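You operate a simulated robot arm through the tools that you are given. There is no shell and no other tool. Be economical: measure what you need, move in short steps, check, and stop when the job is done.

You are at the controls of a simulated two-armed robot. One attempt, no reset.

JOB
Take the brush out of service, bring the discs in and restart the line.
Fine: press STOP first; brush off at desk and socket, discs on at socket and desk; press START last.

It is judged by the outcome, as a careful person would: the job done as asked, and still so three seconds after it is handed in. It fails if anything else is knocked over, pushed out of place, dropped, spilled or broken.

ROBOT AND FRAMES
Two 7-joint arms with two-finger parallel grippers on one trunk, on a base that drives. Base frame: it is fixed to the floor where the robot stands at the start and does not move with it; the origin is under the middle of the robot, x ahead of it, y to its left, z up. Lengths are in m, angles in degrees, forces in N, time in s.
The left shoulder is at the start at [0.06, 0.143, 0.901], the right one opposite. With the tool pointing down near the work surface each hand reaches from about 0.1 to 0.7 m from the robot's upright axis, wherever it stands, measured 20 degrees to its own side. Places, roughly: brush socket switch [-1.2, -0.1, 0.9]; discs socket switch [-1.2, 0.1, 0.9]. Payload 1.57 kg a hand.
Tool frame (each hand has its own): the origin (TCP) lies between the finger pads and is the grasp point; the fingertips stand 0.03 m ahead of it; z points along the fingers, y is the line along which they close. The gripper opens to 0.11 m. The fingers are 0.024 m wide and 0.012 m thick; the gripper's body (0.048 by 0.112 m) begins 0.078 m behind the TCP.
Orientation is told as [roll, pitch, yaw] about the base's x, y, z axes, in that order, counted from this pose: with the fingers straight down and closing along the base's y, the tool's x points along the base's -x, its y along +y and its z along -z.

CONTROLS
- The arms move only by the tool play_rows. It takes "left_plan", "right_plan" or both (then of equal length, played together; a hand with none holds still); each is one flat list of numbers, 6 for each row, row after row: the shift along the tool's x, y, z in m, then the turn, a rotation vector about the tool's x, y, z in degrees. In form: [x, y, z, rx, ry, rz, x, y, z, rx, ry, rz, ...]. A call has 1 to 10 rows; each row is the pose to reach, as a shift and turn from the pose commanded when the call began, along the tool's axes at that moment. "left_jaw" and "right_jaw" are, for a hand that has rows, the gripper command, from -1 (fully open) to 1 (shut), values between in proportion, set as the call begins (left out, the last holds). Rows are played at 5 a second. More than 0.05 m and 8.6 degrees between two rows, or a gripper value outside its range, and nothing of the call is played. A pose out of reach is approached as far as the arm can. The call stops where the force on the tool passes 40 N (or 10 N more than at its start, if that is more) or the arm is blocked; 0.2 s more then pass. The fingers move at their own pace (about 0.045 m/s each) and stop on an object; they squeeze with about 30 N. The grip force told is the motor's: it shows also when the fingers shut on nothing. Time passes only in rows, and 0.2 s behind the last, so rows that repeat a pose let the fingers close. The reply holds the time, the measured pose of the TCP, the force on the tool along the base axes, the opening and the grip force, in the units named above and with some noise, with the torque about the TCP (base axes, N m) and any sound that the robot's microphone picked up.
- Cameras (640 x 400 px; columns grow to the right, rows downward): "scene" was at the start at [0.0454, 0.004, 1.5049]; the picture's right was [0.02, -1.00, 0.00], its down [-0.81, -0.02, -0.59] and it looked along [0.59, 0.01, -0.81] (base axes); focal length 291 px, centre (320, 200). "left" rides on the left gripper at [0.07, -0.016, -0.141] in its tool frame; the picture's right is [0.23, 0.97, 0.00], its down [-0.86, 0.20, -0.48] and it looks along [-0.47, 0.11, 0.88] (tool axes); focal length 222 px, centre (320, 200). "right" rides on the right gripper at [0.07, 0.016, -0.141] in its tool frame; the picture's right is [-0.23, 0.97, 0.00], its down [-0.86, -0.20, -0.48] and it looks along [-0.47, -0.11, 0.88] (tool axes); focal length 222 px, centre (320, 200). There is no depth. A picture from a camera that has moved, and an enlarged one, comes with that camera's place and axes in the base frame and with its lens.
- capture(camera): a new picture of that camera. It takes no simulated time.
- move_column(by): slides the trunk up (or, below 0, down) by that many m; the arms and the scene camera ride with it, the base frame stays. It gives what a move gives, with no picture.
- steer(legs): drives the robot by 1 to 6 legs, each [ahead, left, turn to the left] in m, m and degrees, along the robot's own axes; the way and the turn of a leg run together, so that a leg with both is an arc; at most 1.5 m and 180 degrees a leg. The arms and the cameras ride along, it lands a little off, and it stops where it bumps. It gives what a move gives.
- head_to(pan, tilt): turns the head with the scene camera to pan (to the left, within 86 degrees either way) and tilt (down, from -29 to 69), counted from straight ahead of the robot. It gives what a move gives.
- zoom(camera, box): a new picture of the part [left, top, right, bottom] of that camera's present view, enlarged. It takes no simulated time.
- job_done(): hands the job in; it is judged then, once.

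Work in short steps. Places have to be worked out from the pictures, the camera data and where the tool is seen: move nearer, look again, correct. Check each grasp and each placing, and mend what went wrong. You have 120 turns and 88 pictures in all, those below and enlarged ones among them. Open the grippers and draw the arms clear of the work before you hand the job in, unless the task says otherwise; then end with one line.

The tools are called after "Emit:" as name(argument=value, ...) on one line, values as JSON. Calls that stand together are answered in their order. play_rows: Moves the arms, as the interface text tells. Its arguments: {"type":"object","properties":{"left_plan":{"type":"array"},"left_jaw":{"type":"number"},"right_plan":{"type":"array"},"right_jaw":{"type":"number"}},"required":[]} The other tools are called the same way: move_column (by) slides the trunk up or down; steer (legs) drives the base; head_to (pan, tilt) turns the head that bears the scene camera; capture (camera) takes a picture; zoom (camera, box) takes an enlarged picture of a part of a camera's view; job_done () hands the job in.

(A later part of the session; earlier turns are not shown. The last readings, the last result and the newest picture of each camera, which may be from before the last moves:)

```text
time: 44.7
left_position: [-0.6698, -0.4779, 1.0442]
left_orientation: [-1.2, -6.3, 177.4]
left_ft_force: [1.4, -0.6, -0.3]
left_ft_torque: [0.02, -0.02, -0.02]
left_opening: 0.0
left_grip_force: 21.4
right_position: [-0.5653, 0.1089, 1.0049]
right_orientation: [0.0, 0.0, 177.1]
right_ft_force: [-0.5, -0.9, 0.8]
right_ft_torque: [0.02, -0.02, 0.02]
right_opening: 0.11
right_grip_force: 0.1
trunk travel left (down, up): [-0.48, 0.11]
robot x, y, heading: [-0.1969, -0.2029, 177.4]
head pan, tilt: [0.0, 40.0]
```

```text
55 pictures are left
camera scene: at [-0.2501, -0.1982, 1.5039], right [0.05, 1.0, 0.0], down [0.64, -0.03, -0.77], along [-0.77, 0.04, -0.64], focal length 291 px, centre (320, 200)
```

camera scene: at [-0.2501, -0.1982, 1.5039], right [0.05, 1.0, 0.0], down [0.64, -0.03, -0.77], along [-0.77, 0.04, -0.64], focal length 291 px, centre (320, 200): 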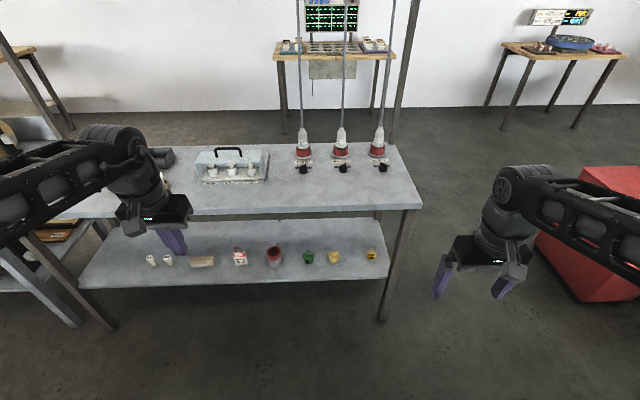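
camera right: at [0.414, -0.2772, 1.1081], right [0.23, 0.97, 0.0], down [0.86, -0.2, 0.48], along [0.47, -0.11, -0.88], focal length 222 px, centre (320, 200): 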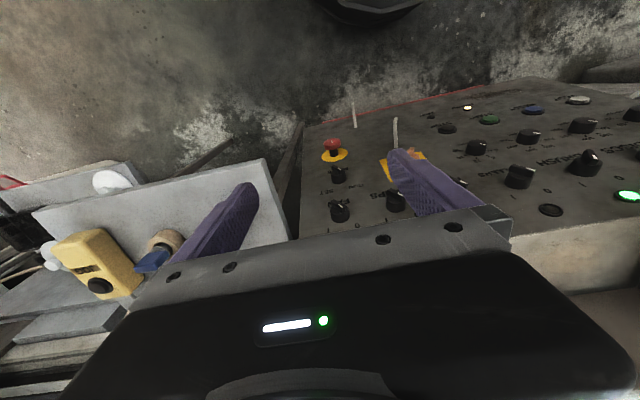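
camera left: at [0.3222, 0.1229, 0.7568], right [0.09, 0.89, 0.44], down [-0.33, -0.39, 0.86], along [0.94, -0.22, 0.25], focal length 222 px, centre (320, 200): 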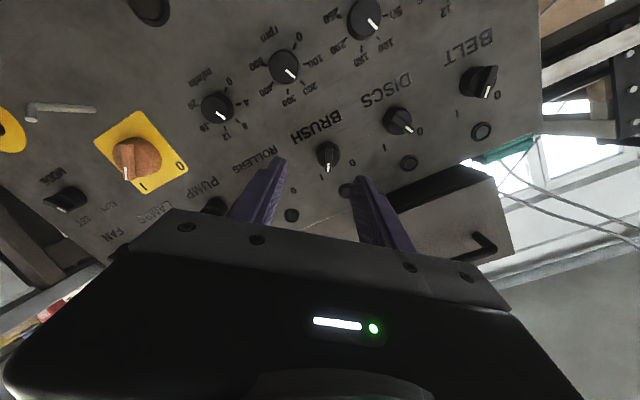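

The sockets are ahead now, BRUSH near [-1.16, -0.07] and DISCS near [-1.155, 0.09]. I'll raise the trunk, shift right 0.25 and drive forward 0.33.

Emit:
move_column(by=0.09)

Emit:
steer(legs=[[0, -0.25, 2.6], [0.33, 0, 0]])

Emit:
capture(camera="scene")

Emit:
capture(camera="left")

```text
time: 45.9
left_position: [-0.6688, -0.477, 1.1331]
left_orientation: [-1.2, -6.2, 177.4]
left_ft_force: [-0.2, 0.5, -0.4]
left_ft_torque: [-0.03, 0.02, -0.01]
left_opening: 0.0003
left_grip_force: 21.4
right_position: [-0.565, 0.1086, 1.0956]
right_orientation: [0.0, 0.0, 177.3]
right_ft_force: [-0.1, 0.4, -1.3]
right_ft_torque: [0.0, -0.02, 0.02]
right_opening: 0.1099
right_grip_force: 0.2
trunk travel left (down, up): [-0.57, 0.02]
robot x, y, heading: [-0.1944, -0.2048, 177.3]
head pan, tilt: [0.0, 40.0]
```

```text
time: 49.5
left_position: [-0.9748, -0.2435, 1.1341]
left_orientation: [-1.3, -6.0, -180.1]
left_ft_force: [0.0, 0.8, 0.5]
left_ft_torque: [0.02, -0.02, 0.0]
left_opening: 0.0002
left_grip_force: 20.8
right_position: [-0.8973, 0.3461, 1.096]
right_orientation: [0.1, 0.1, 179.8]
right_ft_force: [-0.8, -0.2, 0.3]
right_ft_torque: [-0.04, 0.0, 0.02]
right_opening: 0.1099
right_grip_force: 0.1
trunk travel left (down, up): [-0.57, 0.02]
robot x, y, heading: [-0.5129, 0.0554, 179.7]
head pan, tilt: [0.0, 40.0]
```

```text
54 pictures are left
camera scene: at [-0.569, 0.0538, 1.5939], right [0.0, 1.0, 0.0], down [0.64, 0.0, -0.77], along [-0.77, 0.0, -0.64], focal length 291 px, centre (320, 200)
```

scene: 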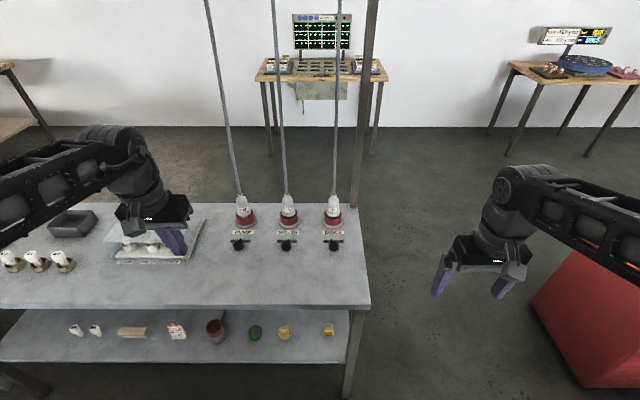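

```text
53 pictures are left
camera left: at [-0.8901, -0.2311, 1.2666], right [0.22, -0.97, -0.05], down [-0.8, -0.21, 0.56], along [-0.56, -0.09, -0.83], focal length 222 px, centre (320, 200)
```

left: 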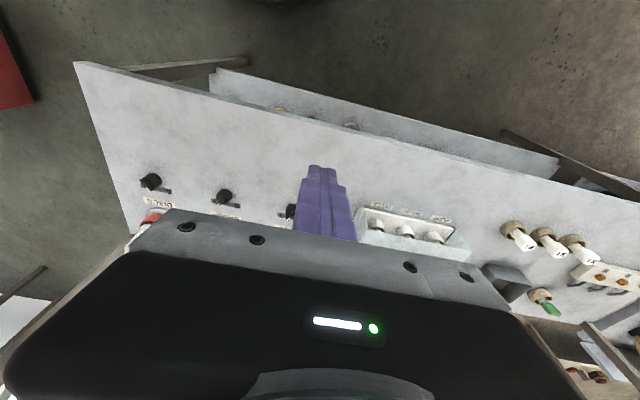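

The switches come out at about [-1.22, -0.06, 0.85] and [-1.22, 0.097, 0.85]. I'll zoom in on their markings before coming nearer.

Emit:
zoom(camera="scene", box=[215, 190, 365, 284])

Emit:
steer(legs=[[0.13, 0, 0]])

```text
4.26 times, centred on (290, 237) of scene
camera zoom: at [-0.569, 0.0538, 1.5939], right [0.0, 1.0, 0.0], down [0.64, 0.0, -0.77], along [-0.77, 0.0, -0.64], focal length 1240 px, centre (448, 43)
```

zoom: 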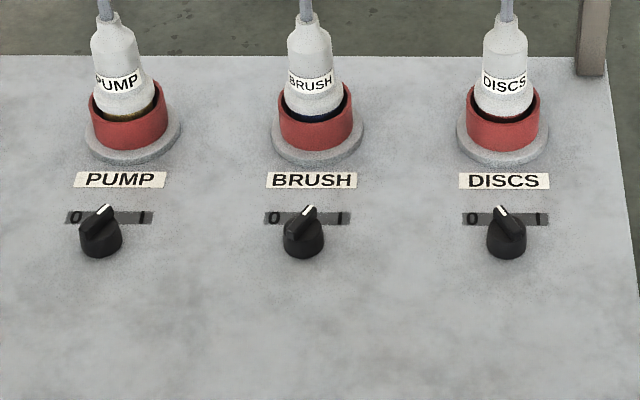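

```text
time: 50.8
left_position: [-1.1097, -0.2432, 1.1326]
left_orientation: [-1.2, -6.0, 180.0]
left_ft_force: [-0.7, -0.5, 0.3]
left_ft_torque: [0.02, -0.03, -0.01]
left_opening: 0.0002
left_grip_force: 20.9
right_position: [-1.0319, 0.3465, 1.0952]
right_orientation: [0.0, 0.0, 179.8]
right_ft_force: [-0.4, 0.5, -0.5]
right_ft_torque: [0.0, -0.06, 0.03]
right_opening: 0.1101
right_grip_force: 0.0
trunk travel left (down, up): [-0.57, 0.02]
robot x, y, heading: [-0.6473, 0.0533, 179.7]
head pan, tilt: [0.0, 40.0]
```

BRUSH points to 1 and DISCS to 0, with the same ±30° style. I'll level the left hand, move it in front of and above the BRUSH switch, and look.

Emit:
play_rows(left_plan=[-0.01, -0.045, 0.01, -1.2, 6, 0, -0.02, -0.09, 0.02, -1.2, 6, 0, -0.03, -0.135, 0.04, -1.2, 6, 0, -0.04, -0.183, 0.06, -1.2, 6, 0, -0.049, -0.183, 0.106, -1.2, 6, 0, -0.049, -0.183, 0.106, -1.2, 6, 0], left_jaw=0.1)

Emit:
play_rows(left_plan=[0, 0, 0, 0, 0, 8, 0, 0, 0, 0, 0, 16, 0, 0, 0, 0, 0, 24, 0, 0, 0, 0, 0, 30, 0, 0, 0, 0, 0, 30])

Emit:
capture(camera="left")

Emit:
capture(camera="scene")

```text
refused: row 3 steps farther than a row can; nothing moved
```

```text
time: 52.0
left_position: [-1.0929, -0.1864, 1.0836]
left_orientation: [2.1, -6.1, 150.0]
left_ft_force: [0.8, -0.4, 0.1]
left_ft_torque: [0.0, 0.03, 0.05]
left_opening: 0.0002
left_grip_force: 21.2
left hand out of reach, approached as far as the arm can: row 2, 3, 4, 5
right_position: [-1.03, 0.3463, 1.0959]
right_orientation: [0.0, 0.0, 179.8]
right_ft_force: [0.1, -0.4, 0.1]
right_ft_torque: [0.0, 0.01, -0.02]
right_opening: 0.1098
right_grip_force: 0.1
trunk travel left (down, up): [-0.57, 0.02]
robot x, y, heading: [-0.6502, 0.0541, 180.0]
head pan, tilt: [0.0, 40.0]
```

```text
51 pictures are left
camera left: at [-1.0084, -0.2102, 1.2156], right [-0.29, -0.96, 0.01], down [-0.78, 0.24, 0.57], along [-0.55, 0.16, -0.82], focal length 222 px, centre (320, 200)
```

left: 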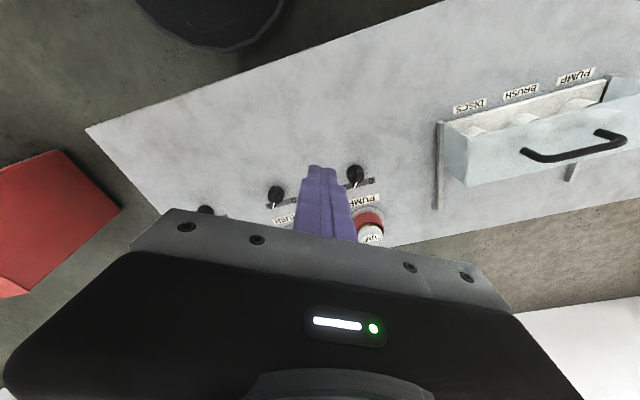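

```text
50 pictures are left
camera scene: at [-0.7019, 0.054, 1.5939], right [0.0, 1.0, 0.0], down [0.64, 0.0, -0.77], along [-0.77, 0.0, -0.64], focal length 291 px, centre (320, 200)
```

scene: 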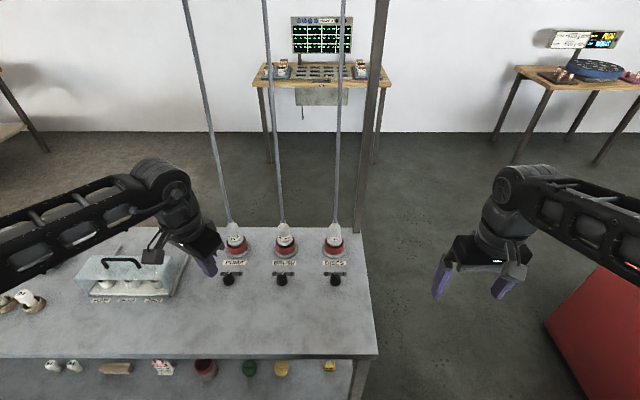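

The first call was refused and the second only turned the hand; it now points at 150° yaw. I'll level it and move over the BRUSH switch, still high.

Emit:
play_rows(left_plan=[-0.025, -0.013, 0.022, 1, 3, 0, -0.05, -0.026, 0.045, 2.1, 6.1, 0, -0.075, -0.04, 0.067, 2.1, 6.1, 0, -0.1, -0.053, 0.09, 2.1, 6.1, 0, -0.127, -0.0656, 0.113, 2.1, 6.1, 0, -0.127, -0.0656, 0.113, 2.1, 6.1, 0], left_jaw=0.1)

Emit:
capture(camera="left")

Emit:
capture(camera="scene")

```text
time: 53.4
left_position: [-1.1233, -0.1248, 0.9736]
left_orientation: [-0.2, -0.1, 149.9]
left_ft_force: [0.0, -0.4, -0.8]
left_ft_torque: [-0.04, 0.02, 0.03]
left_opening: 0.0495
left_grip_force: 0.0
left hand out of reach, approached as far as the arm can: row 2, 3, 4, 5, 6
right_position: [-1.0307, 0.3475, 1.0966]
right_orientation: [0.0, 0.1, 179.8]
right_ft_force: [0.3, 0.1, -0.1]
right_ft_torque: [0.02, 0.01, 0.0]
right_opening: 0.11
right_grip_force: 0.0
trunk travel left (down, up): [-0.57, 0.02]
robot x, y, heading: [-0.6507, 0.0533, 179.4]
head pan, tilt: [0.0, 40.0]
```

```text
49 pictures are left
camera left: at [-1.0535, -0.1463, 1.114], right [-0.29, -0.96, 0.0], down [-0.84, 0.25, 0.48], along [-0.46, 0.14, -0.88], focal length 222 px, centre (320, 200)
```

left: 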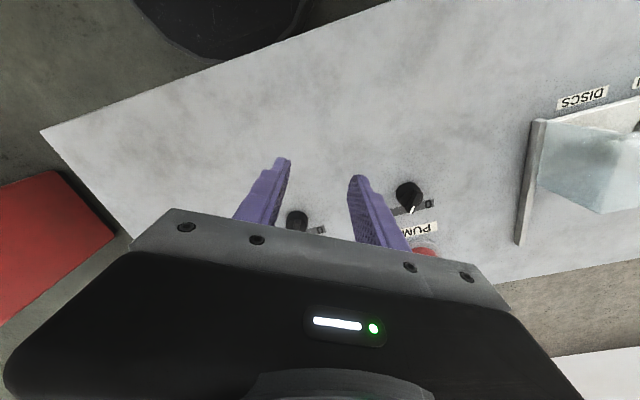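

```text
48 pictures are left
camera scene: at [-0.7012, 0.0547, 1.594], right [0.0, 1.0, 0.0], down [0.64, 0.0, -0.77], along [-0.77, 0.0, -0.64], focal length 291 px, centre (320, 200)
```

scene: 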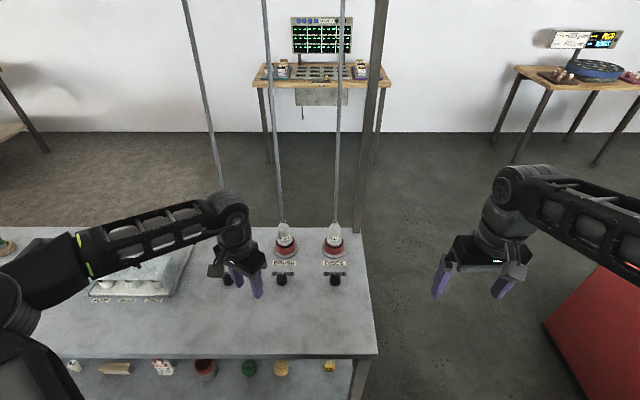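

The hand is level now; refined BRUSH switch is about [-1.225, -0.057, 0.84]. I'll move over it at z ≈ 0.93.

Emit:
play_rows(left_plan=[-0.03, -0.002, 0.01, 0, 0, 0, -0.06, -0.004, 0.02, 0, 0, 0, -0.09, -0.006, 0.03, 0, 0, 0, -0.122, -0.008, 0.044, 0, 0, 0, -0.122, -0.008, 0.044, 0, 0, 0])

Emit:
capture(camera="left")

Emit:
zoom(camera="scene", box=[200, 170, 400, 295])

```text
time: 54.6
left_position: [-1.146, -0.1366, 0.9038]
left_orientation: [-0.1, -0.2, 149.9]
left_ft_force: [0.5, 0.5, 0.8]
left_ft_torque: [0.01, 0.02, 0.02]
left_opening: 0.0494
left_grip_force: 0.1
left hand out of reach, approached as far as the arm can: row 1, 2, 3, 4, 5
right_position: [-1.0298, 0.3458, 1.0967]
right_orientation: [0.0, 0.0, 179.8]
right_ft_force: [-0.3, 0.4, 1.2]
right_ft_torque: [-0.04, 0.02, -0.02]
right_opening: 0.11
right_grip_force: 0.0
trunk travel left (down, up): [-0.57, 0.02]
robot x, y, heading: [-0.6505, 0.0495, 179.9]
head pan, tilt: [0.0, 40.0]
```

```text
47 pictures are left
camera left: at [-1.0784, -0.1574, 1.0449], right [-0.29, -0.96, 0.0], down [-0.84, 0.25, 0.48], along [-0.46, 0.14, -0.88], focal length 222 px, centre (320, 200)
```

left: 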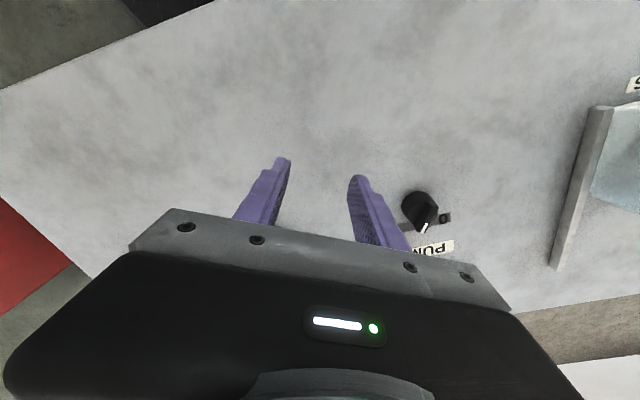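

```text
3.20 times, centred on (300, 232) of scene
camera zoom: at [-0.701, 0.0548, 1.594], right [0.0, 1.0, 0.0], down [0.64, 0.0, -0.77], along [-0.77, 0.0, -0.64], focal length 932 px, centre (384, 96)
```

zoom: 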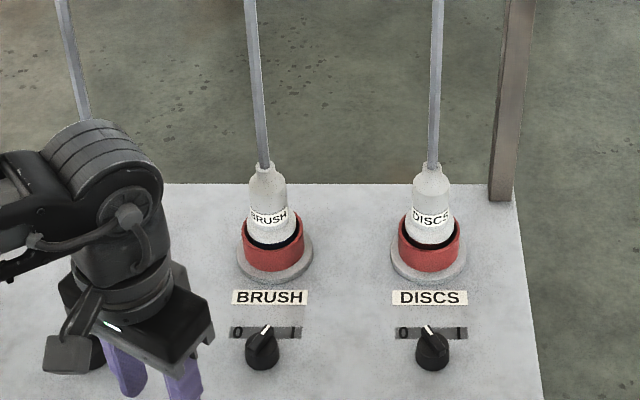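

The arm won't reach across, but driving the base can put the hand there. I'll raise the hand 5 cm, then shift the base right 0.08 and forward 0.08.

Emit:
play_rows(left_plan=[0, 0, -0.025, 0, 0, 0, 0, 0, -0.05, 0, 0, 0])

Emit:
steer(legs=[[0, -0.08, 0], [0.05, 0, 0]])

Emit:
capture(camera="left")

Emit:
capture(camera="scene")

```text
time: 55.2
left_position: [-1.1411, -0.1386, 0.954]
left_orientation: [-0.2, -0.1, 149.9]
left_ft_force: [-0.7, 0.1, 0.4]
left_ft_torque: [0.0, 0.0, 0.01]
left_opening: 0.0493
left_grip_force: 0.1
left hand out of reach, approached as far as the arm can: row 1, 2
right_position: [-1.032, 0.3458, 1.0958]
right_orientation: [-0.1, 0.1, 179.8]
right_ft_force: [-0.1, -0.3, -0.1]
right_ft_torque: [0.02, -0.01, 0.01]
right_opening: 0.1096
right_grip_force: 0.0
trunk travel left (down, up): [-0.57, 0.02]
robot x, y, heading: [-0.6502, 0.0508, 180.0]
head pan, tilt: [0.0, 40.0]
```

```text
time: 56.8
left_position: [-1.192, -0.0589, 0.954]
left_orientation: [-0.2, 0.1, 149.9]
left_ft_force: [-0.5, -0.4, -0.8]
left_ft_torque: [0.0, -0.03, -0.01]
left_opening: 0.0494
left_grip_force: 0.1
right_position: [-1.0822, 0.4265, 1.0937]
right_orientation: [0.0, 0.2, 179.9]
right_ft_force: [0.3, 0.7, -1.2]
right_ft_torque: [0.0, -0.05, 0.02]
right_opening: 0.1099
right_grip_force: 0.0
trunk travel left (down, up): [-0.57, 0.02]
robot x, y, heading: [-0.6976, 0.1307, 179.7]
head pan, tilt: [0.0, 40.0]
```

```text
45 pictures are left
camera left: at [-1.1224, -0.0805, 1.0947], right [-0.29, -0.96, 0.0], down [-0.84, 0.25, 0.48], along [-0.46, 0.14, -0.88], focal length 222 px, centre (320, 200)
```

left: 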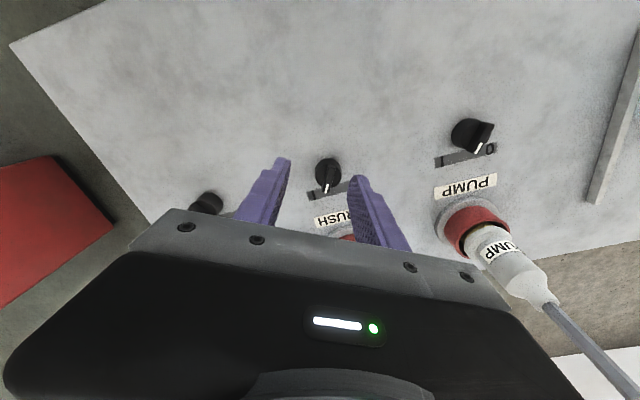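

```text
44 pictures are left
camera scene: at [-0.7543, 0.1345, 1.5938], right [0.0, 1.0, 0.0], down [0.64, 0.0, -0.76], along [-0.76, 0.0, -0.64], focal length 291 px, centre (320, 200)
```

scene: 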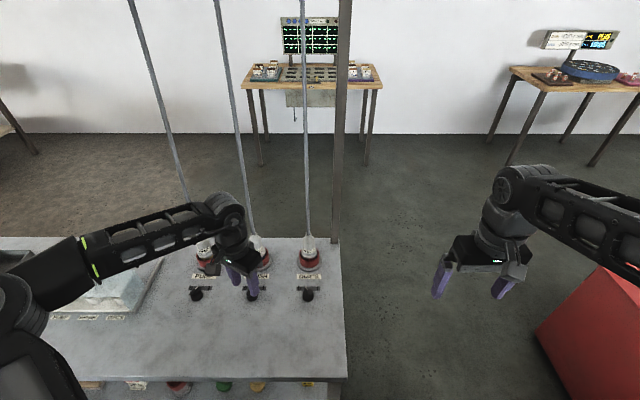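

Nearly over it: the knob is at about [-1.22, -0.061]. I'll make a small correction and descend 5 cm.

Emit:
play_rows(left_plan=[-0.012, 0.008, 0.01, 0, 0, 0, -0.0232, 0.0157, 0.02, 0, 0, 0, -0.0232, 0.0157, 0.05, 0, 0, 0])

Emit:
capture(camera="left")

Emit:
zoom(camera="scene", box=[170, 180, 350, 292])

```text
time: 57.6
left_position: [-1.2127, -0.068, 0.9005]
left_orientation: [-0.2, -0.4, 149.9]
left_ft_force: [-1.0, -0.2, 0.1]
left_ft_torque: [0.01, 0.01, -0.03]
left_opening: 0.0494
left_grip_force: 0.1
left hand out of reach, approached as far as the arm can: row 1, 2, 3
right_position: [-1.081, 0.4261, 1.0959]
right_orientation: [0.1, 0.2, 179.8]
right_ft_force: [-0.2, -0.6, 0.8]
right_ft_torque: [0.02, -0.01, 0.0]
right_opening: 0.1097
right_grip_force: 0.0
trunk travel left (down, up): [-0.57, 0.02]
robot x, y, heading: [-0.6995, 0.1308, 180.1]
head pan, tilt: [0.0, 40.0]
```

```text
43 pictures are left
camera left: at [-1.1424, -0.0901, 1.0418], right [-0.29, -0.96, -0.01], down [-0.84, 0.25, 0.48], along [-0.46, 0.15, -0.88], focal length 222 px, centre (320, 200)
```

left: 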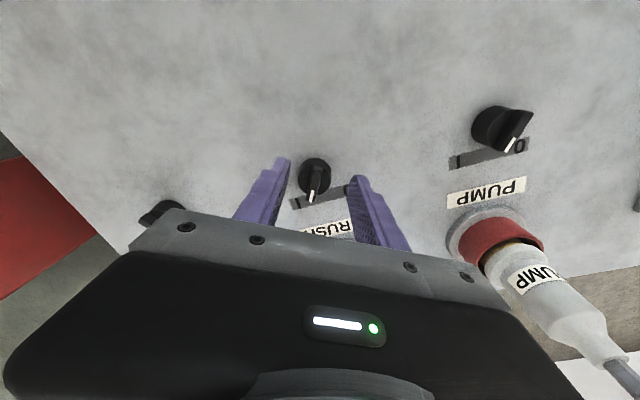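

```text
3.56 times, centred on (260, 236) of scene
camera zoom: at [-0.7528, 0.134, 1.5939], right [0.0, 1.0, 0.0], down [0.64, 0.0, -0.77], along [-0.77, 0.0, -0.64], focal length 1036 px, centre (533, 72)
```

zoom: 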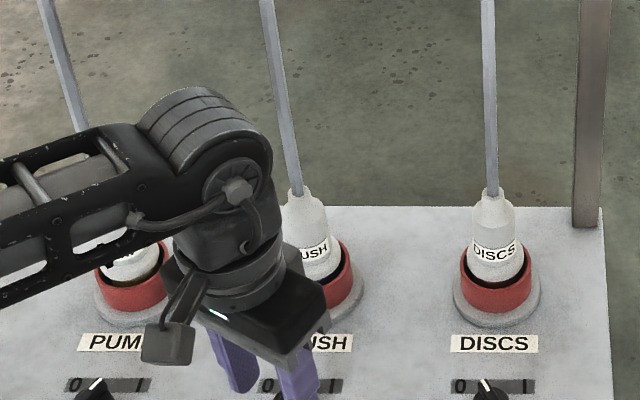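

The arm is limited when reaching inward, so I'll put the robot further right, which leaves the switch outward of the left shoulder. First I lift and pull the hand back, then shift the base.

Emit:
play_rows(left_plan=[0.02, -0.01, -0.02, 0, 0, 0, 0.04, -0.02, -0.04, 0, 0, 0, 0.06, -0.03, -0.06, 0, 0, 0])

Emit:
steer(legs=[[0, -0.13, 0]])

```text
time: 58.4
left_position: [-1.1436, -0.0718, 0.9615]
left_orientation: [-0.1, -0.1, 149.9]
left_ft_force: [-0.3, -0.8, 0.0]
left_ft_torque: [-0.03, 0.01, 0.03]
left_opening: 0.0496
left_grip_force: 0.1
right_position: [-1.0806, 0.4263, 1.0955]
right_orientation: [0.1, 0.1, 179.7]
right_ft_force: [0.3, -0.7, -0.4]
right_ft_torque: [0.01, -0.01, 0.0]
right_opening: 0.1099
right_grip_force: 0.1
trunk travel left (down, up): [-0.57, 0.02]
robot x, y, heading: [-0.6994, 0.128, 179.9]
head pan, tilt: [0.0, 40.0]
```

```text
time: 59.7
left_position: [-1.1448, 0.0622, 0.9618]
left_orientation: [-0.1, -0.1, 149.6]
left_ft_force: [0.1, 0.5, -0.7]
left_ft_torque: [-0.06, 0.0, 0.0]
left_opening: 0.0495
left_grip_force: 0.1
right_position: [-1.0776, 0.56, 1.0948]
right_orientation: [0.1, 0.0, 179.4]
right_ft_force: [0.2, 0.7, 0.6]
right_ft_torque: [-0.09, 0.0, 0.01]
right_opening: 0.1099
right_grip_force: 0.0
trunk travel left (down, up): [-0.57, 0.02]
robot x, y, heading: [-0.6987, 0.2582, 179.3]
head pan, tilt: [0.0, 40.0]
```

Now I'll move the hand leftward onto the BRUSH switch axis.

Emit:
play_rows(left_plan=[-0.001, 0.045, 0, 0, 0, 0, -0.002, 0.09, 0, 0, 0, 0, -0.0035, 0.144, 0.01, 0, 0, 0, -0.0035, 0.144, 0.02, 0, 0, 0])

Emit:
capture(camera="left")

```text
refused: row 3 steps farther than a row can; nothing moved
```

```text
41 pictures are left
camera left: at [-1.0762, 0.0406, 1.1024], right [-0.3, -0.95, 0.0], down [-0.84, 0.26, 0.48], along [-0.46, 0.14, -0.88], focal length 222 px, centre (320, 200)
```

left: 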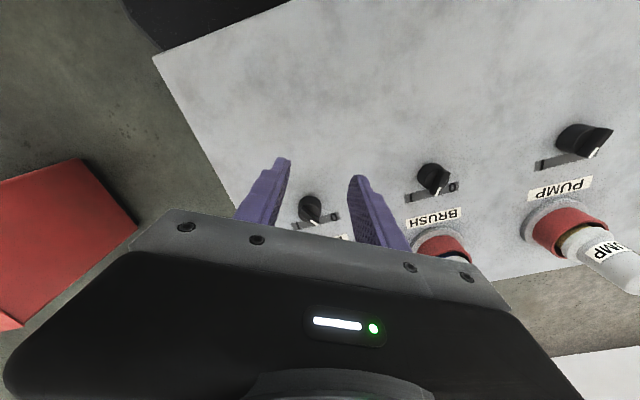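

My third row was too long a step. I'll resend it with smaller rows.

Emit:
play_rows(left_plan=[-0.001, 0.036, 0, 0, 0, 0, -0.002, 0.072, 0, 0, 0, 0, -0.0035, 0.108, 0.01, 0, 0, 0, -0.0035, 0.144, 0.02, 0, 0, 0])

Emit:
capture(camera="left")

```text
time: 60.7
left_position: [-1.196, -0.0231, 0.9263]
left_orientation: [0.6, -0.4, 150.4]
left_ft_force: [0.1, -0.8, -0.5]
left_ft_torque: [-0.02, 0.0, -0.02]
left_opening: 0.0495
left_grip_force: 0.1
left hand out of reach, approached as far as the arm can: row 3, 4
right_position: [-1.0776, 0.558, 1.0956]
right_orientation: [0.0, -0.1, 179.4]
right_ft_force: [0.1, 0.5, 0.0]
right_ft_torque: [-0.01, 0.02, 0.01]
right_opening: 0.1101
right_grip_force: 0.2
trunk travel left (down, up): [-0.57, 0.02]
robot x, y, heading: [-0.6964, 0.2623, 179.3]
head pan, tilt: [0.0, 40.0]
```

```text
40 pictures are left
camera left: at [-1.127, -0.0419, 1.066], right [-0.28, -0.96, 0.01], down [-0.84, 0.25, 0.49], along [-0.47, 0.13, -0.87], focal length 222 px, centre (320, 200)
```

left: 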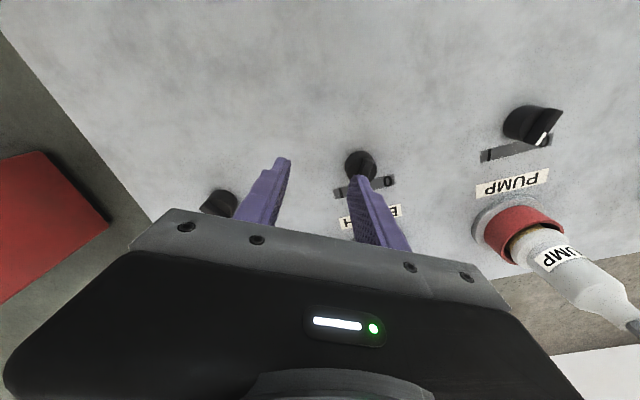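

The limit looks like pure distance from the shoulder (about 0.46 m). I'll pull the hand back, then bring the base 0.05 m nearer (front stays short of the table) and 0.11 m left.

Emit:
play_rows(left_plan=[0.02, -0.012, -0.01, 0, 0, 0, 0.04, -0.023, -0.02, 0, 0, 0, 0.0606, -0.035, -0.03, 0, 0, 0])

Emit:
steer(legs=[[0, 0.11, 0.7], [0.05, 0, 0]])

Emit:
capture(camera="left")

```text
time: 61.5
left_position: [-1.1271, -0.0223, 0.9574]
left_orientation: [-0.2, -0.3, 149.7]
left_ft_force: [0.2, 0.4, 0.8]
left_ft_torque: [0.02, 0.02, 0.02]
left_opening: 0.0496
left_grip_force: 0.1
right_position: [-1.0772, 0.5586, 1.0956]
right_orientation: [0.0, 0.0, 179.4]
right_ft_force: [0.5, 0.2, 0.0]
right_ft_torque: [-0.02, 0.05, 0.02]
right_opening: 0.1102
right_grip_force: 0.1
trunk travel left (down, up): [-0.57, 0.02]
robot x, y, heading: [-0.6934, 0.2607, 179.6]
head pan, tilt: [0.0, 40.0]
```

```text
time: 63.2
left_position: [-1.1485, -0.1345, 0.9571]
left_orientation: [-0.1, -0.3, 150.2]
left_ft_force: [-0.5, 0.6, 1.9]
left_ft_torque: [-0.01, 0.06, 0.0]
left_opening: 0.0496
left_grip_force: 0.0
right_position: [-1.1048, 0.4462, 1.0958]
right_orientation: [0.0, 0.0, -179.8]
right_ft_force: [0.8, 0.2, -1.2]
right_ft_torque: [0.0, 0.05, -0.01]
right_opening: 0.1099
right_grip_force: 0.1
trunk travel left (down, up): [-0.57, 0.02]
robot x, y, heading: [-0.7231, 0.1559, -180.0]
head pan, tilt: [0.0, 40.0]
stopped in leg 2: the robot was blocked; the commanded pose is now the measured one
```

```text
39 pictures are left
camera left: at [-1.0789, -0.1554, 1.098], right [-0.29, -0.96, 0.0], down [-0.84, 0.25, 0.48], along [-0.46, 0.14, -0.88], focal length 222 px, centre (320, 200)
```

left: 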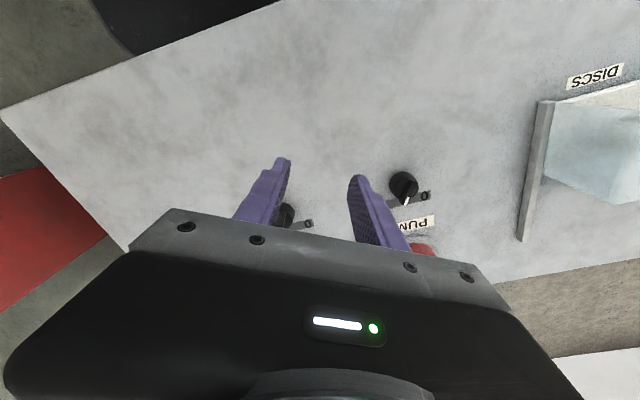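

The base touched at x = -0.723, so I'll back off 5 mm. Then I'll move the arm to the BRUSH switch, now about 0.44 m from the shoulder.

Emit:
steer(legs=[[-0.006, 0, 0]])

Emit:
play_rows(left_plan=[-0.033, -0.009, 0.005, 0, 0, 0, -0.066, -0.018, 0.015, 0, 0, 0, -0.1, -0.028, 0.03, 0, 0, 0, -0.1, -0.028, 0.05, 0, 0, 0, -0.1, -0.028, 0.05, 0, 0, 0])

Emit:
capture(camera="left")

Emit:
capture(camera="scene")

```text
time: 63.9
left_position: [-1.1426, -0.1341, 0.957]
left_orientation: [-0.2, -0.2, 150.3]
left_ft_force: [0.2, -1.8, -0.9]
left_ft_torque: [-0.02, 0.0, 0.0]
left_opening: 0.0497
left_grip_force: 0.0
right_position: [-1.0992, 0.4456, 1.0945]
right_orientation: [0.0, 0.0, -179.9]
right_ft_force: [-0.4, 0.5, -0.1]
right_ft_torque: [-0.01, -0.02, 0.01]
right_opening: 0.1101
right_grip_force: 0.1
trunk travel left (down, up): [-0.57, 0.02]
robot x, y, heading: [-0.7172, 0.1556, -180.0]
head pan, tilt: [0.0, 40.0]
```

```text
time: 65.1
left_position: [-1.2155, -0.0586, 0.9048]
left_orientation: [-0.1, -0.2, 150.2]
left_ft_force: [0.7, -0.1, -0.3]
left_ft_torque: [-0.01, -0.01, -0.02]
left_opening: 0.0497
left_grip_force: 0.0
right_position: [-1.1004, 0.4476, 1.0938]
right_orientation: [-0.2, 0.0, -179.9]
right_ft_force: [0.0, 0.3, -0.9]
right_ft_torque: [-0.04, -0.04, 0.02]
right_opening: 0.1099
right_grip_force: 0.1
trunk travel left (down, up): [-0.57, 0.02]
robot x, y, heading: [-0.7139, 0.1559, -180.1]
head pan, tilt: [0.0, 40.0]
```

```text
38 pictures are left
camera left: at [-1.1471, -0.0796, 1.0461], right [-0.29, -0.96, 0.0], down [-0.84, 0.25, 0.48], along [-0.46, 0.14, -0.88], focal length 222 px, centre (320, 200)
```

left: 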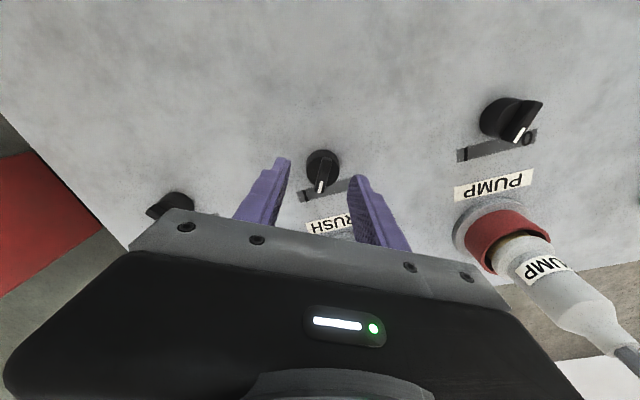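

```text
37 pictures are left
camera scene: at [-0.7693, 0.157, 1.5939], right [0.0, 1.0, 0.0], down [0.64, 0.0, -0.77], along [-0.77, 0.0, -0.64], focal length 291 px, centre (320, 200)
```

scene: 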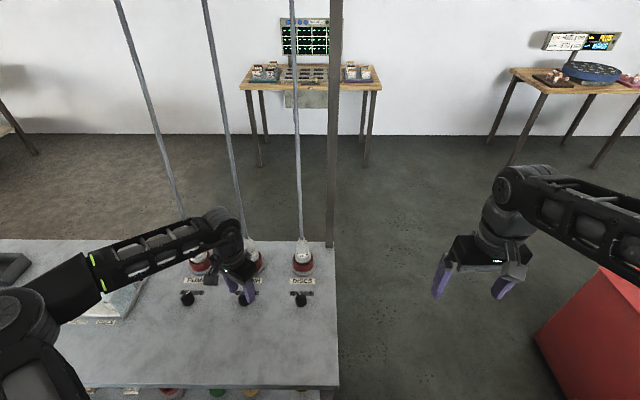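

Reach is fine and the knob is between the fingers. I'll shift 5 mm and descend 4.5 cm around it.

Emit:
play_rows(left_plan=[-0.005, 0.002, 0.01, 0, 0, 0, -0.005, 0.002, 0.025, 0, 0, 0, -0.005, 0.002, 0.035, 0, 0, 0, -0.005, 0.002, 0.043, 0, 0, 0])

Emit:
zoom(camera="left", box=[200, 90, 440, 240])

```text
time: 66.3
left_position: [-1.2211, -0.0588, 0.8694]
left_orientation: [0.1, -0.8, 150.2]
left_ft_force: [9.2, -5.2, 26.5]
left_ft_torque: [0.33, -0.87, -0.22]
left_opening: 0.0494
left_grip_force: 0.1
right_position: [-1.0983, 0.4467, 1.096]
right_orientation: [0.1, -0.1, -179.8]
right_ft_force: [-0.3, -0.2, 0.1]
right_ft_torque: [-0.03, -0.01, 0.0]
right_opening: 0.1103
right_grip_force: 0.0
trunk travel left (down, up): [-0.57, 0.02]
robot x, y, heading: [-0.7167, 0.1551, -179.9]
head pan, tilt: [0.0, 40.0]
stopped in row 4 (left hand): the force on the tool passed its limit at 45 N (the readings are from after the stop); the commanded pose is now the measured one
```

```text
2.67 times, centred on (320, 165) of left
camera zoom: at [-1.1514, -0.0795, 1.0103], right [-0.29, -0.96, 0.0], down [-0.84, 0.25, 0.49], along [-0.47, 0.14, -0.87], focal length 592 px, centre (320, 293)
```

zoom: 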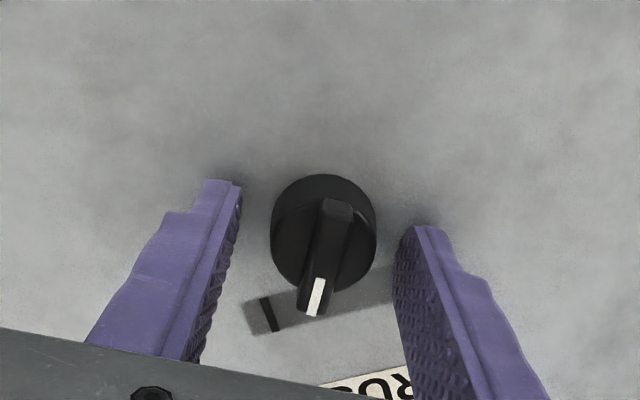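

The fingertips touched the table top at z ≈ 0.839; the knob is well centred between them. I'll lift 6 mm and close.

Emit:
play_rows(left_plan=[0, 0, -0.006, 0, 0, 0, 0, 0, -0.006, 0, 0, 0])

Emit:
play_rows(left_plan=[0, 0, 0, 0, 0, 0, 0, 0, 0, 0, 0, 0, 0, 0, 0, 0, 0, 0, 0, 0, 0, 0, 0, 0], left_jaw=1)

```text
time: 66.9
left_position: [-1.2241, -0.058, 0.8727]
left_orientation: [0.0, -0.6, 150.2]
left_ft_force: [0.4, -1.1, -0.2]
left_ft_torque: [-0.01, -0.05, -0.01]
left_opening: 0.0497
left_grip_force: 0.1
right_position: [-1.0986, 0.4464, 1.0947]
right_orientation: [0.0, -0.1, -179.9]
right_ft_force: [0.2, 0.7, 0.7]
right_ft_torque: [-0.02, 0.02, 0.01]
right_opening: 0.11
right_grip_force: 0.2
trunk travel left (down, up): [-0.57, 0.02]
robot x, y, heading: [-0.7159, 0.1539, -179.8]
head pan, tilt: [0.0, 40.0]
```

```text
time: 67.9
left_position: [-1.2233, -0.0569, 0.8724]
left_orientation: [-0.1, -0.5, 150.2]
left_ft_force: [1.6, 3.8, -2.9]
left_ft_torque: [0.18, 0.14, 0.01]
left_opening: 0.0317
left_grip_force: 40.8
right_position: [-1.0999, 0.4465, 1.094]
right_orientation: [0.0, 0.0, -179.9]
right_ft_force: [-0.1, -0.1, 0.1]
right_ft_torque: [-0.01, 0.02, -0.01]
right_opening: 0.1099
right_grip_force: 0.1
trunk travel left (down, up): [-0.57, 0.02]
robot x, y, heading: [-0.719, 0.1547, -179.7]
head pan, tilt: [0.0, 40.0]
```

The knob is gripped at 32 mm. I'll turn it 62° counter-clockwise.

Emit:
play_rows(left_plan=[0, 0, 0, 0, 0, -8, 0, 0, 0, 0, 0, -16, 0, 0, 0, 0, 0, -24, 0, 0, 0, 0, 0, -32, 0, 0, 0, 0, 0, -40, 0, 0, 0, 0, 0, -48, 0, 0, 0, 0, 0, -56, 0, 0, 0, 0, 0, -62, 0, 0, 0, 0, 0, -62])

Emit:
capture(camera="left")

```text
time: 69.9
left_position: [-1.2233, -0.0625, 0.8723]
left_orientation: [-0.3, -0.3, -147.6]
left_ft_force: [-2.5, -30.4, 9.7]
left_ft_torque: [-0.43, -0.52, -0.34]
left_opening: 0.0314
left_grip_force: 39.7
right_position: [-1.1001, 0.4435, 1.0969]
right_orientation: [-0.1, -0.1, -179.8]
right_ft_force: [-1.5, -0.8, 0.0]
right_ft_torque: [0.06, 0.01, 0.02]
right_opening: 0.1101
right_grip_force: 0.0
trunk travel left (down, up): [-0.57, 0.02]
robot x, y, heading: [-0.7204, 0.1529, -179.9]
head pan, tilt: [0.0, 40.0]
```

```text
35 pictures are left
camera left: at [-1.1714, -0.0115, 1.0132], right [0.71, -0.7, -0.01], down [-0.61, -0.63, 0.48], along [-0.34, -0.34, -0.88], focal length 222 px, centre (320, 200)
```

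left: 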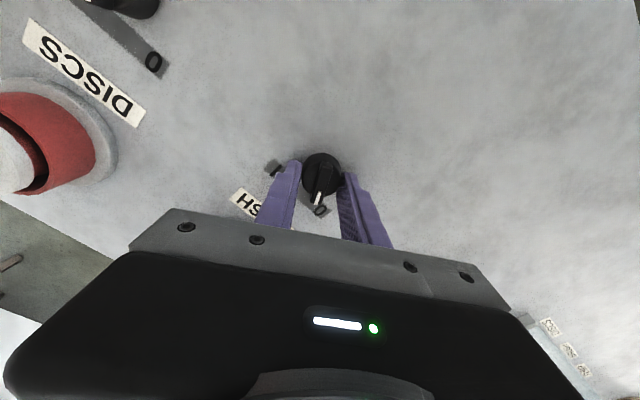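

The knob turned to 0, with some side load on the hand. I'll open, lift straight up and check.

Emit:
play_rows(left_plan=[0, 0, 0, 0, 0, 0, 0, 0, 0, 0, 0, 0, 0, 0, 0, 0, 0, 0], left_jaw=0.1)

Emit:
play_rows(left_plan=[0, 0, -0.03, 0, 0, 0, 0, 0, -0.06, 0, 0, 0, 0, 0, -0.09, 0, 0, 0])

Emit:
zoom(camera="scene", box=[150, 200, 350, 325])

Emit:
capture(camera="left")

```text
time: 70.7
left_position: [-1.2242, -0.0568, 0.872]
left_orientation: [-0.5, -0.2, -147.9]
left_ft_force: [0.0, 0.5, 0.2]
left_ft_torque: [-0.01, 0.0, 0.02]
left_opening: 0.0494
left_grip_force: 0.0
right_position: [-1.0996, 0.4461, 1.0942]
right_orientation: [0.0, 0.0, -179.8]
right_ft_force: [0.7, -0.5, 0.1]
right_ft_torque: [0.0, 0.01, -0.02]
right_opening: 0.1099
right_grip_force: 0.1
trunk travel left (down, up): [-0.57, 0.02]
robot x, y, heading: [-0.7179, 0.1554, -179.9]
head pan, tilt: [0.0, 40.0]
```

```text
time: 71.5
left_position: [-1.2227, -0.0566, 0.9632]
left_orientation: [-0.8, -0.3, -147.8]
left_ft_force: [0.6, -0.3, -0.4]
left_ft_torque: [0.0, -0.01, -0.02]
left_opening: 0.0497
left_grip_force: 0.2
right_position: [-1.0996, 0.447, 1.0951]
right_orientation: [0.0, 0.0, -179.8]
right_ft_force: [0.4, 0.6, -0.6]
right_ft_torque: [0.01, 0.02, 0.01]
right_opening: 0.1097
right_grip_force: 0.0
trunk travel left (down, up): [-0.57, 0.02]
robot x, y, heading: [-0.7165, 0.1518, -179.6]
head pan, tilt: [0.0, 40.0]
```

```text
3.20 times, centred on (250, 262) of scene
camera zoom: at [-0.7685, 0.1567, 1.5939], right [0.0, 1.0, 0.0], down [0.64, 0.0, -0.77], along [-0.77, 0.0, -0.64], focal length 932 px, centre (544, 0)
```

zoom: 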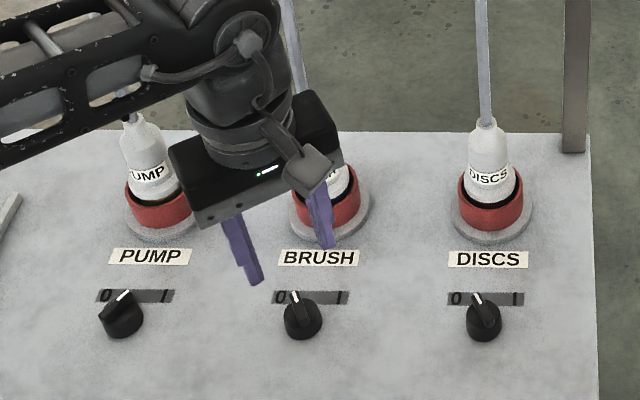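

```text
33 pictures are left
camera left: at [-1.1704, -0.0065, 1.1033], right [0.71, -0.7, -0.01], down [-0.61, -0.63, 0.48], along [-0.35, -0.33, -0.88], focal length 222 px, centre (320, 200)
```

left: 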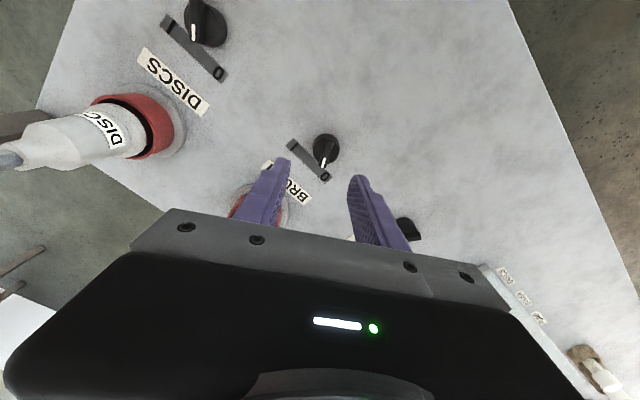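

BRUSH now matches DISCS at 0, and the hand is already at the right roll for DISCS. I'll pull back 5 cm from the plugs, shift the base right by 0.158, then return.

Emit:
play_rows(left_plan=[0.0212, 0.0132, 0, 0, 0, 0, 0.0424, 0.0265, 0, 0, 0, 0])

Emit:
steer(legs=[[0, -0.158, 0]])

Emit:
capture(camera="left")

```text
time: 72.1
left_position: [-1.1729, -0.0563, 0.9621]
left_orientation: [-0.5, -0.4, -147.8]
left_ft_force: [0.1, 0.1, -0.1]
left_ft_torque: [0.02, 0.02, -0.03]
left_opening: 0.0496
left_grip_force: 0.0
right_position: [-1.0994, 0.4471, 1.0952]
right_orientation: [0.1, 0.0, -179.9]
right_ft_force: [-0.2, -0.3, 0.7]
right_ft_torque: [0.0, -0.01, 0.02]
right_opening: 0.1098
right_grip_force: 0.2
trunk travel left (down, up): [-0.57, 0.02]
robot x, y, heading: [-0.7184, 0.1525, -180.0]
head pan, tilt: [0.0, 40.0]
```

```text
time: 73.5
left_position: [-1.1742, 0.1011, 0.9633]
left_orientation: [-0.4, -0.3, -147.9]
left_ft_force: [0.8, 0.5, 0.1]
left_ft_torque: [-0.03, -0.02, 0.01]
left_opening: 0.0495
left_grip_force: 0.0
right_position: [-1.0998, 0.6049, 1.094]
right_orientation: [0.2, 0.1, -179.9]
right_ft_force: [0.2, -0.1, 0.1]
right_ft_torque: [-0.03, -0.03, 0.0]
right_opening: 0.1102
right_grip_force: 0.1
trunk travel left (down, up): [-0.57, 0.02]
robot x, y, heading: [-0.7161, 0.3098, -180.1]
head pan, tilt: [0.0, 40.0]
```

```text
32 pictures are left
camera left: at [-1.1213, 0.1512, 1.1039], right [0.71, -0.7, -0.01], down [-0.61, -0.63, 0.48], along [-0.34, -0.34, -0.88], focal length 222 px, centre (320, 200)
```

left: 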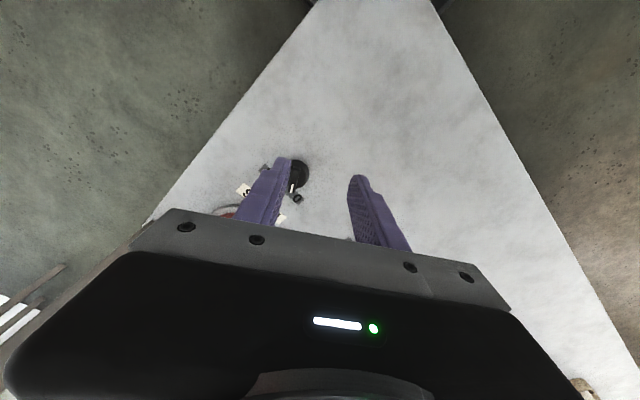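

DISCS knob comes out at about [-1.221, 0.102]. I'll move over it and look before descending.

Emit:
play_rows(left_plan=[-0.02, -0.013, 0, 0, 0, 0, -0.0398, -0.0255, 0.01, 0, 0, 0, -0.0398, -0.0255, 0.04, 0, 0, 0])

Emit:
zoom(camera="left", box=[200, 90, 440, 240])

```text
time: 74.3
left_position: [-1.2209, 0.1005, 0.9255]
left_orientation: [-0.5, 0.0, -147.9]
left_ft_force: [-0.3, -0.9, 0.0]
left_ft_torque: [0.01, 0.0, -0.01]
left_opening: 0.0492
left_grip_force: 0.2
right_position: [-1.0995, 0.6026, 1.0937]
right_orientation: [0.0, 0.1, -179.9]
right_ft_force: [0.8, 0.5, -0.7]
right_ft_torque: [-0.01, 0.0, 0.02]
right_opening: 0.1099
right_grip_force: 0.2
trunk travel left (down, up): [-0.57, 0.02]
robot x, y, heading: [-0.7143, 0.3087, -180.0]
head pan, tilt: [0.0, 40.0]
```

```text
2.67 times, centred on (320, 165) of left
camera zoom: at [-1.1692, 0.1509, 1.066], right [0.71, -0.7, -0.01], down [-0.61, -0.63, 0.48], along [-0.34, -0.34, -0.88], focal length 592 px, centre (320, 293)
```

zoom: 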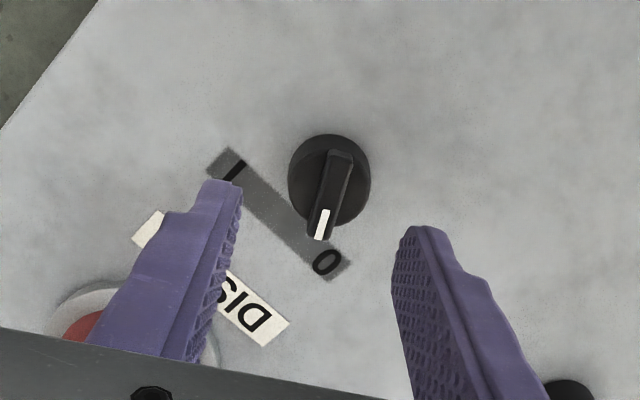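

A slight centring correction (+3 mm, +4 mm), then I'll descend 5 cm around the knob.

Emit:
play_rows(left_plan=[0.003, 0.004, 0.01, 0, 0, 0, 0.003, 0.004, 0.03, 0, 0, 0, 0.003, 0.004, 0.051, 0, 0, 0])

Emit:
zoom(camera="left", box=[200, 90, 440, 240])

```text
time: 75.1
left_position: [-1.2155, 0.1003, 0.8733]
left_orientation: [-0.6, -0.3, -147.8]
left_ft_force: [0.0, 0.4, 0.3]
left_ft_torque: [0.0, 0.0, -0.02]
left_opening: 0.0494
left_grip_force: 0.1
right_position: [-1.0992, 0.6033, 1.0951]
right_orientation: [0.0, 0.1, -180.0]
right_ft_force: [0.2, 0.3, 0.0]
right_ft_torque: [0.02, 0.02, 0.03]
right_opening: 0.1098
right_grip_force: 0.1
trunk travel left (down, up): [-0.57, 0.02]
robot x, y, heading: [-0.7156, 0.3117, -179.5]
head pan, tilt: [0.0, 40.0]
```

```text
2.67 times, centred on (320, 165) of left
camera zoom: at [-1.1631, 0.1505, 1.0141], right [0.71, -0.7, -0.01], down [-0.61, -0.63, 0.48], along [-0.34, -0.34, -0.88], focal length 592 px, centre (320, 293)
```

zoom: 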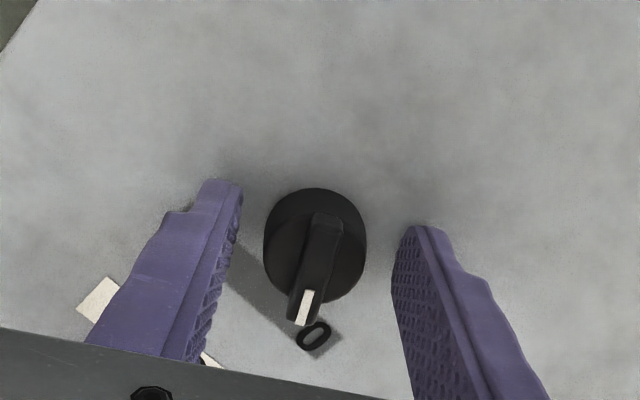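

Well placed. I'll nudge 3 mm, close on it, and turn 62° clockwise.

Emit:
play_rows(left_plan=[-0.003, -0.001, 0, 0, 0, 0, -0.003, -0.001, 0, 0, 0, 0, -0.003, -0.001, 0, 0, 0, 0, -0.003, -0.001, 0, 0, 0, 0, -0.003, -0.001, 0, 0, 0, 0], left_jaw=1)

Emit:
play_rows(left_plan=[0, 0, 0, 0, 0, 8, 0, 0, 0, 0, 0, 16, 0, 0, 0, 0, 0, 24, 0, 0, 0, 0, 0, 32, 0, 0, 0, 0, 0, 40, 0, 0, 0, 0, 0, 48, 0, 0, 0, 0, 0, 56, 0, 0, 0, 0, 0, 62, 0, 0, 0, 0, 0, 62])

Emit:
capture(camera="left")

```text
time: 76.3
left_position: [-1.2173, 0.1004, 0.8728]
left_orientation: [-0.5, -0.2, -147.9]
left_ft_force: [4.4, 2.6, -2.5]
left_ft_torque: [0.17, -0.25, -0.01]
left_opening: 0.0314
left_grip_force: 39.9
right_position: [-1.0996, 0.6037, 1.0955]
right_orientation: [0.1, 0.0, -179.9]
right_ft_force: [0.1, 0.4, 0.0]
right_ft_torque: [0.01, 0.03, 0.02]
right_opening: 0.1099
right_grip_force: 0.0
trunk travel left (down, up): [-0.57, 0.02]
robot x, y, heading: [-0.714, 0.3048, -179.8]
head pan, tilt: [0.0, 40.0]
```

```text
time: 78.3
left_position: [-1.2194, 0.0996, 0.8728]
left_orientation: [-0.1, -0.6, 150.0]
left_ft_force: [10.3, 15.2, -11.0]
left_ft_torque: [0.69, 0.38, 0.3]
left_opening: 0.0312
left_grip_force: 40.2
right_position: [-1.0986, 0.605, 1.095]
right_orientation: [0.0, 0.0, -179.9]
right_ft_force: [0.6, 0.3, 0.3]
right_ft_torque: [-0.03, -0.01, -0.01]
right_opening: 0.1099
right_grip_force: 0.1
trunk travel left (down, up): [-0.57, 0.02]
robot x, y, heading: [-0.7131, 0.3109, -180.0]
head pan, tilt: [0.0, 40.0]
```

```text
29 pictures are left
camera left: at [-1.1486, 0.0783, 1.0133], right [-0.29, -0.96, 0.0], down [-0.84, 0.25, 0.49], along [-0.47, 0.14, -0.87], focal length 222 px, centre (320, 200)
```

left: 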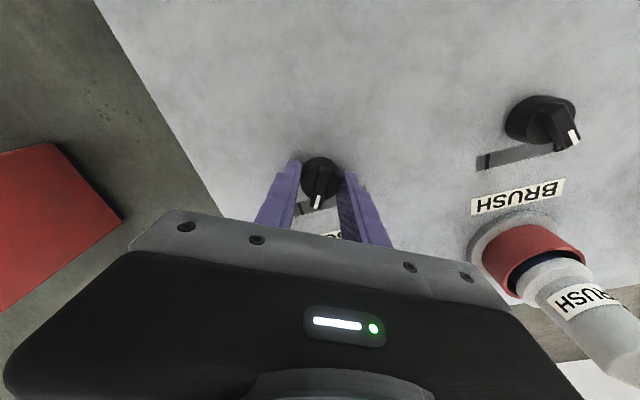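

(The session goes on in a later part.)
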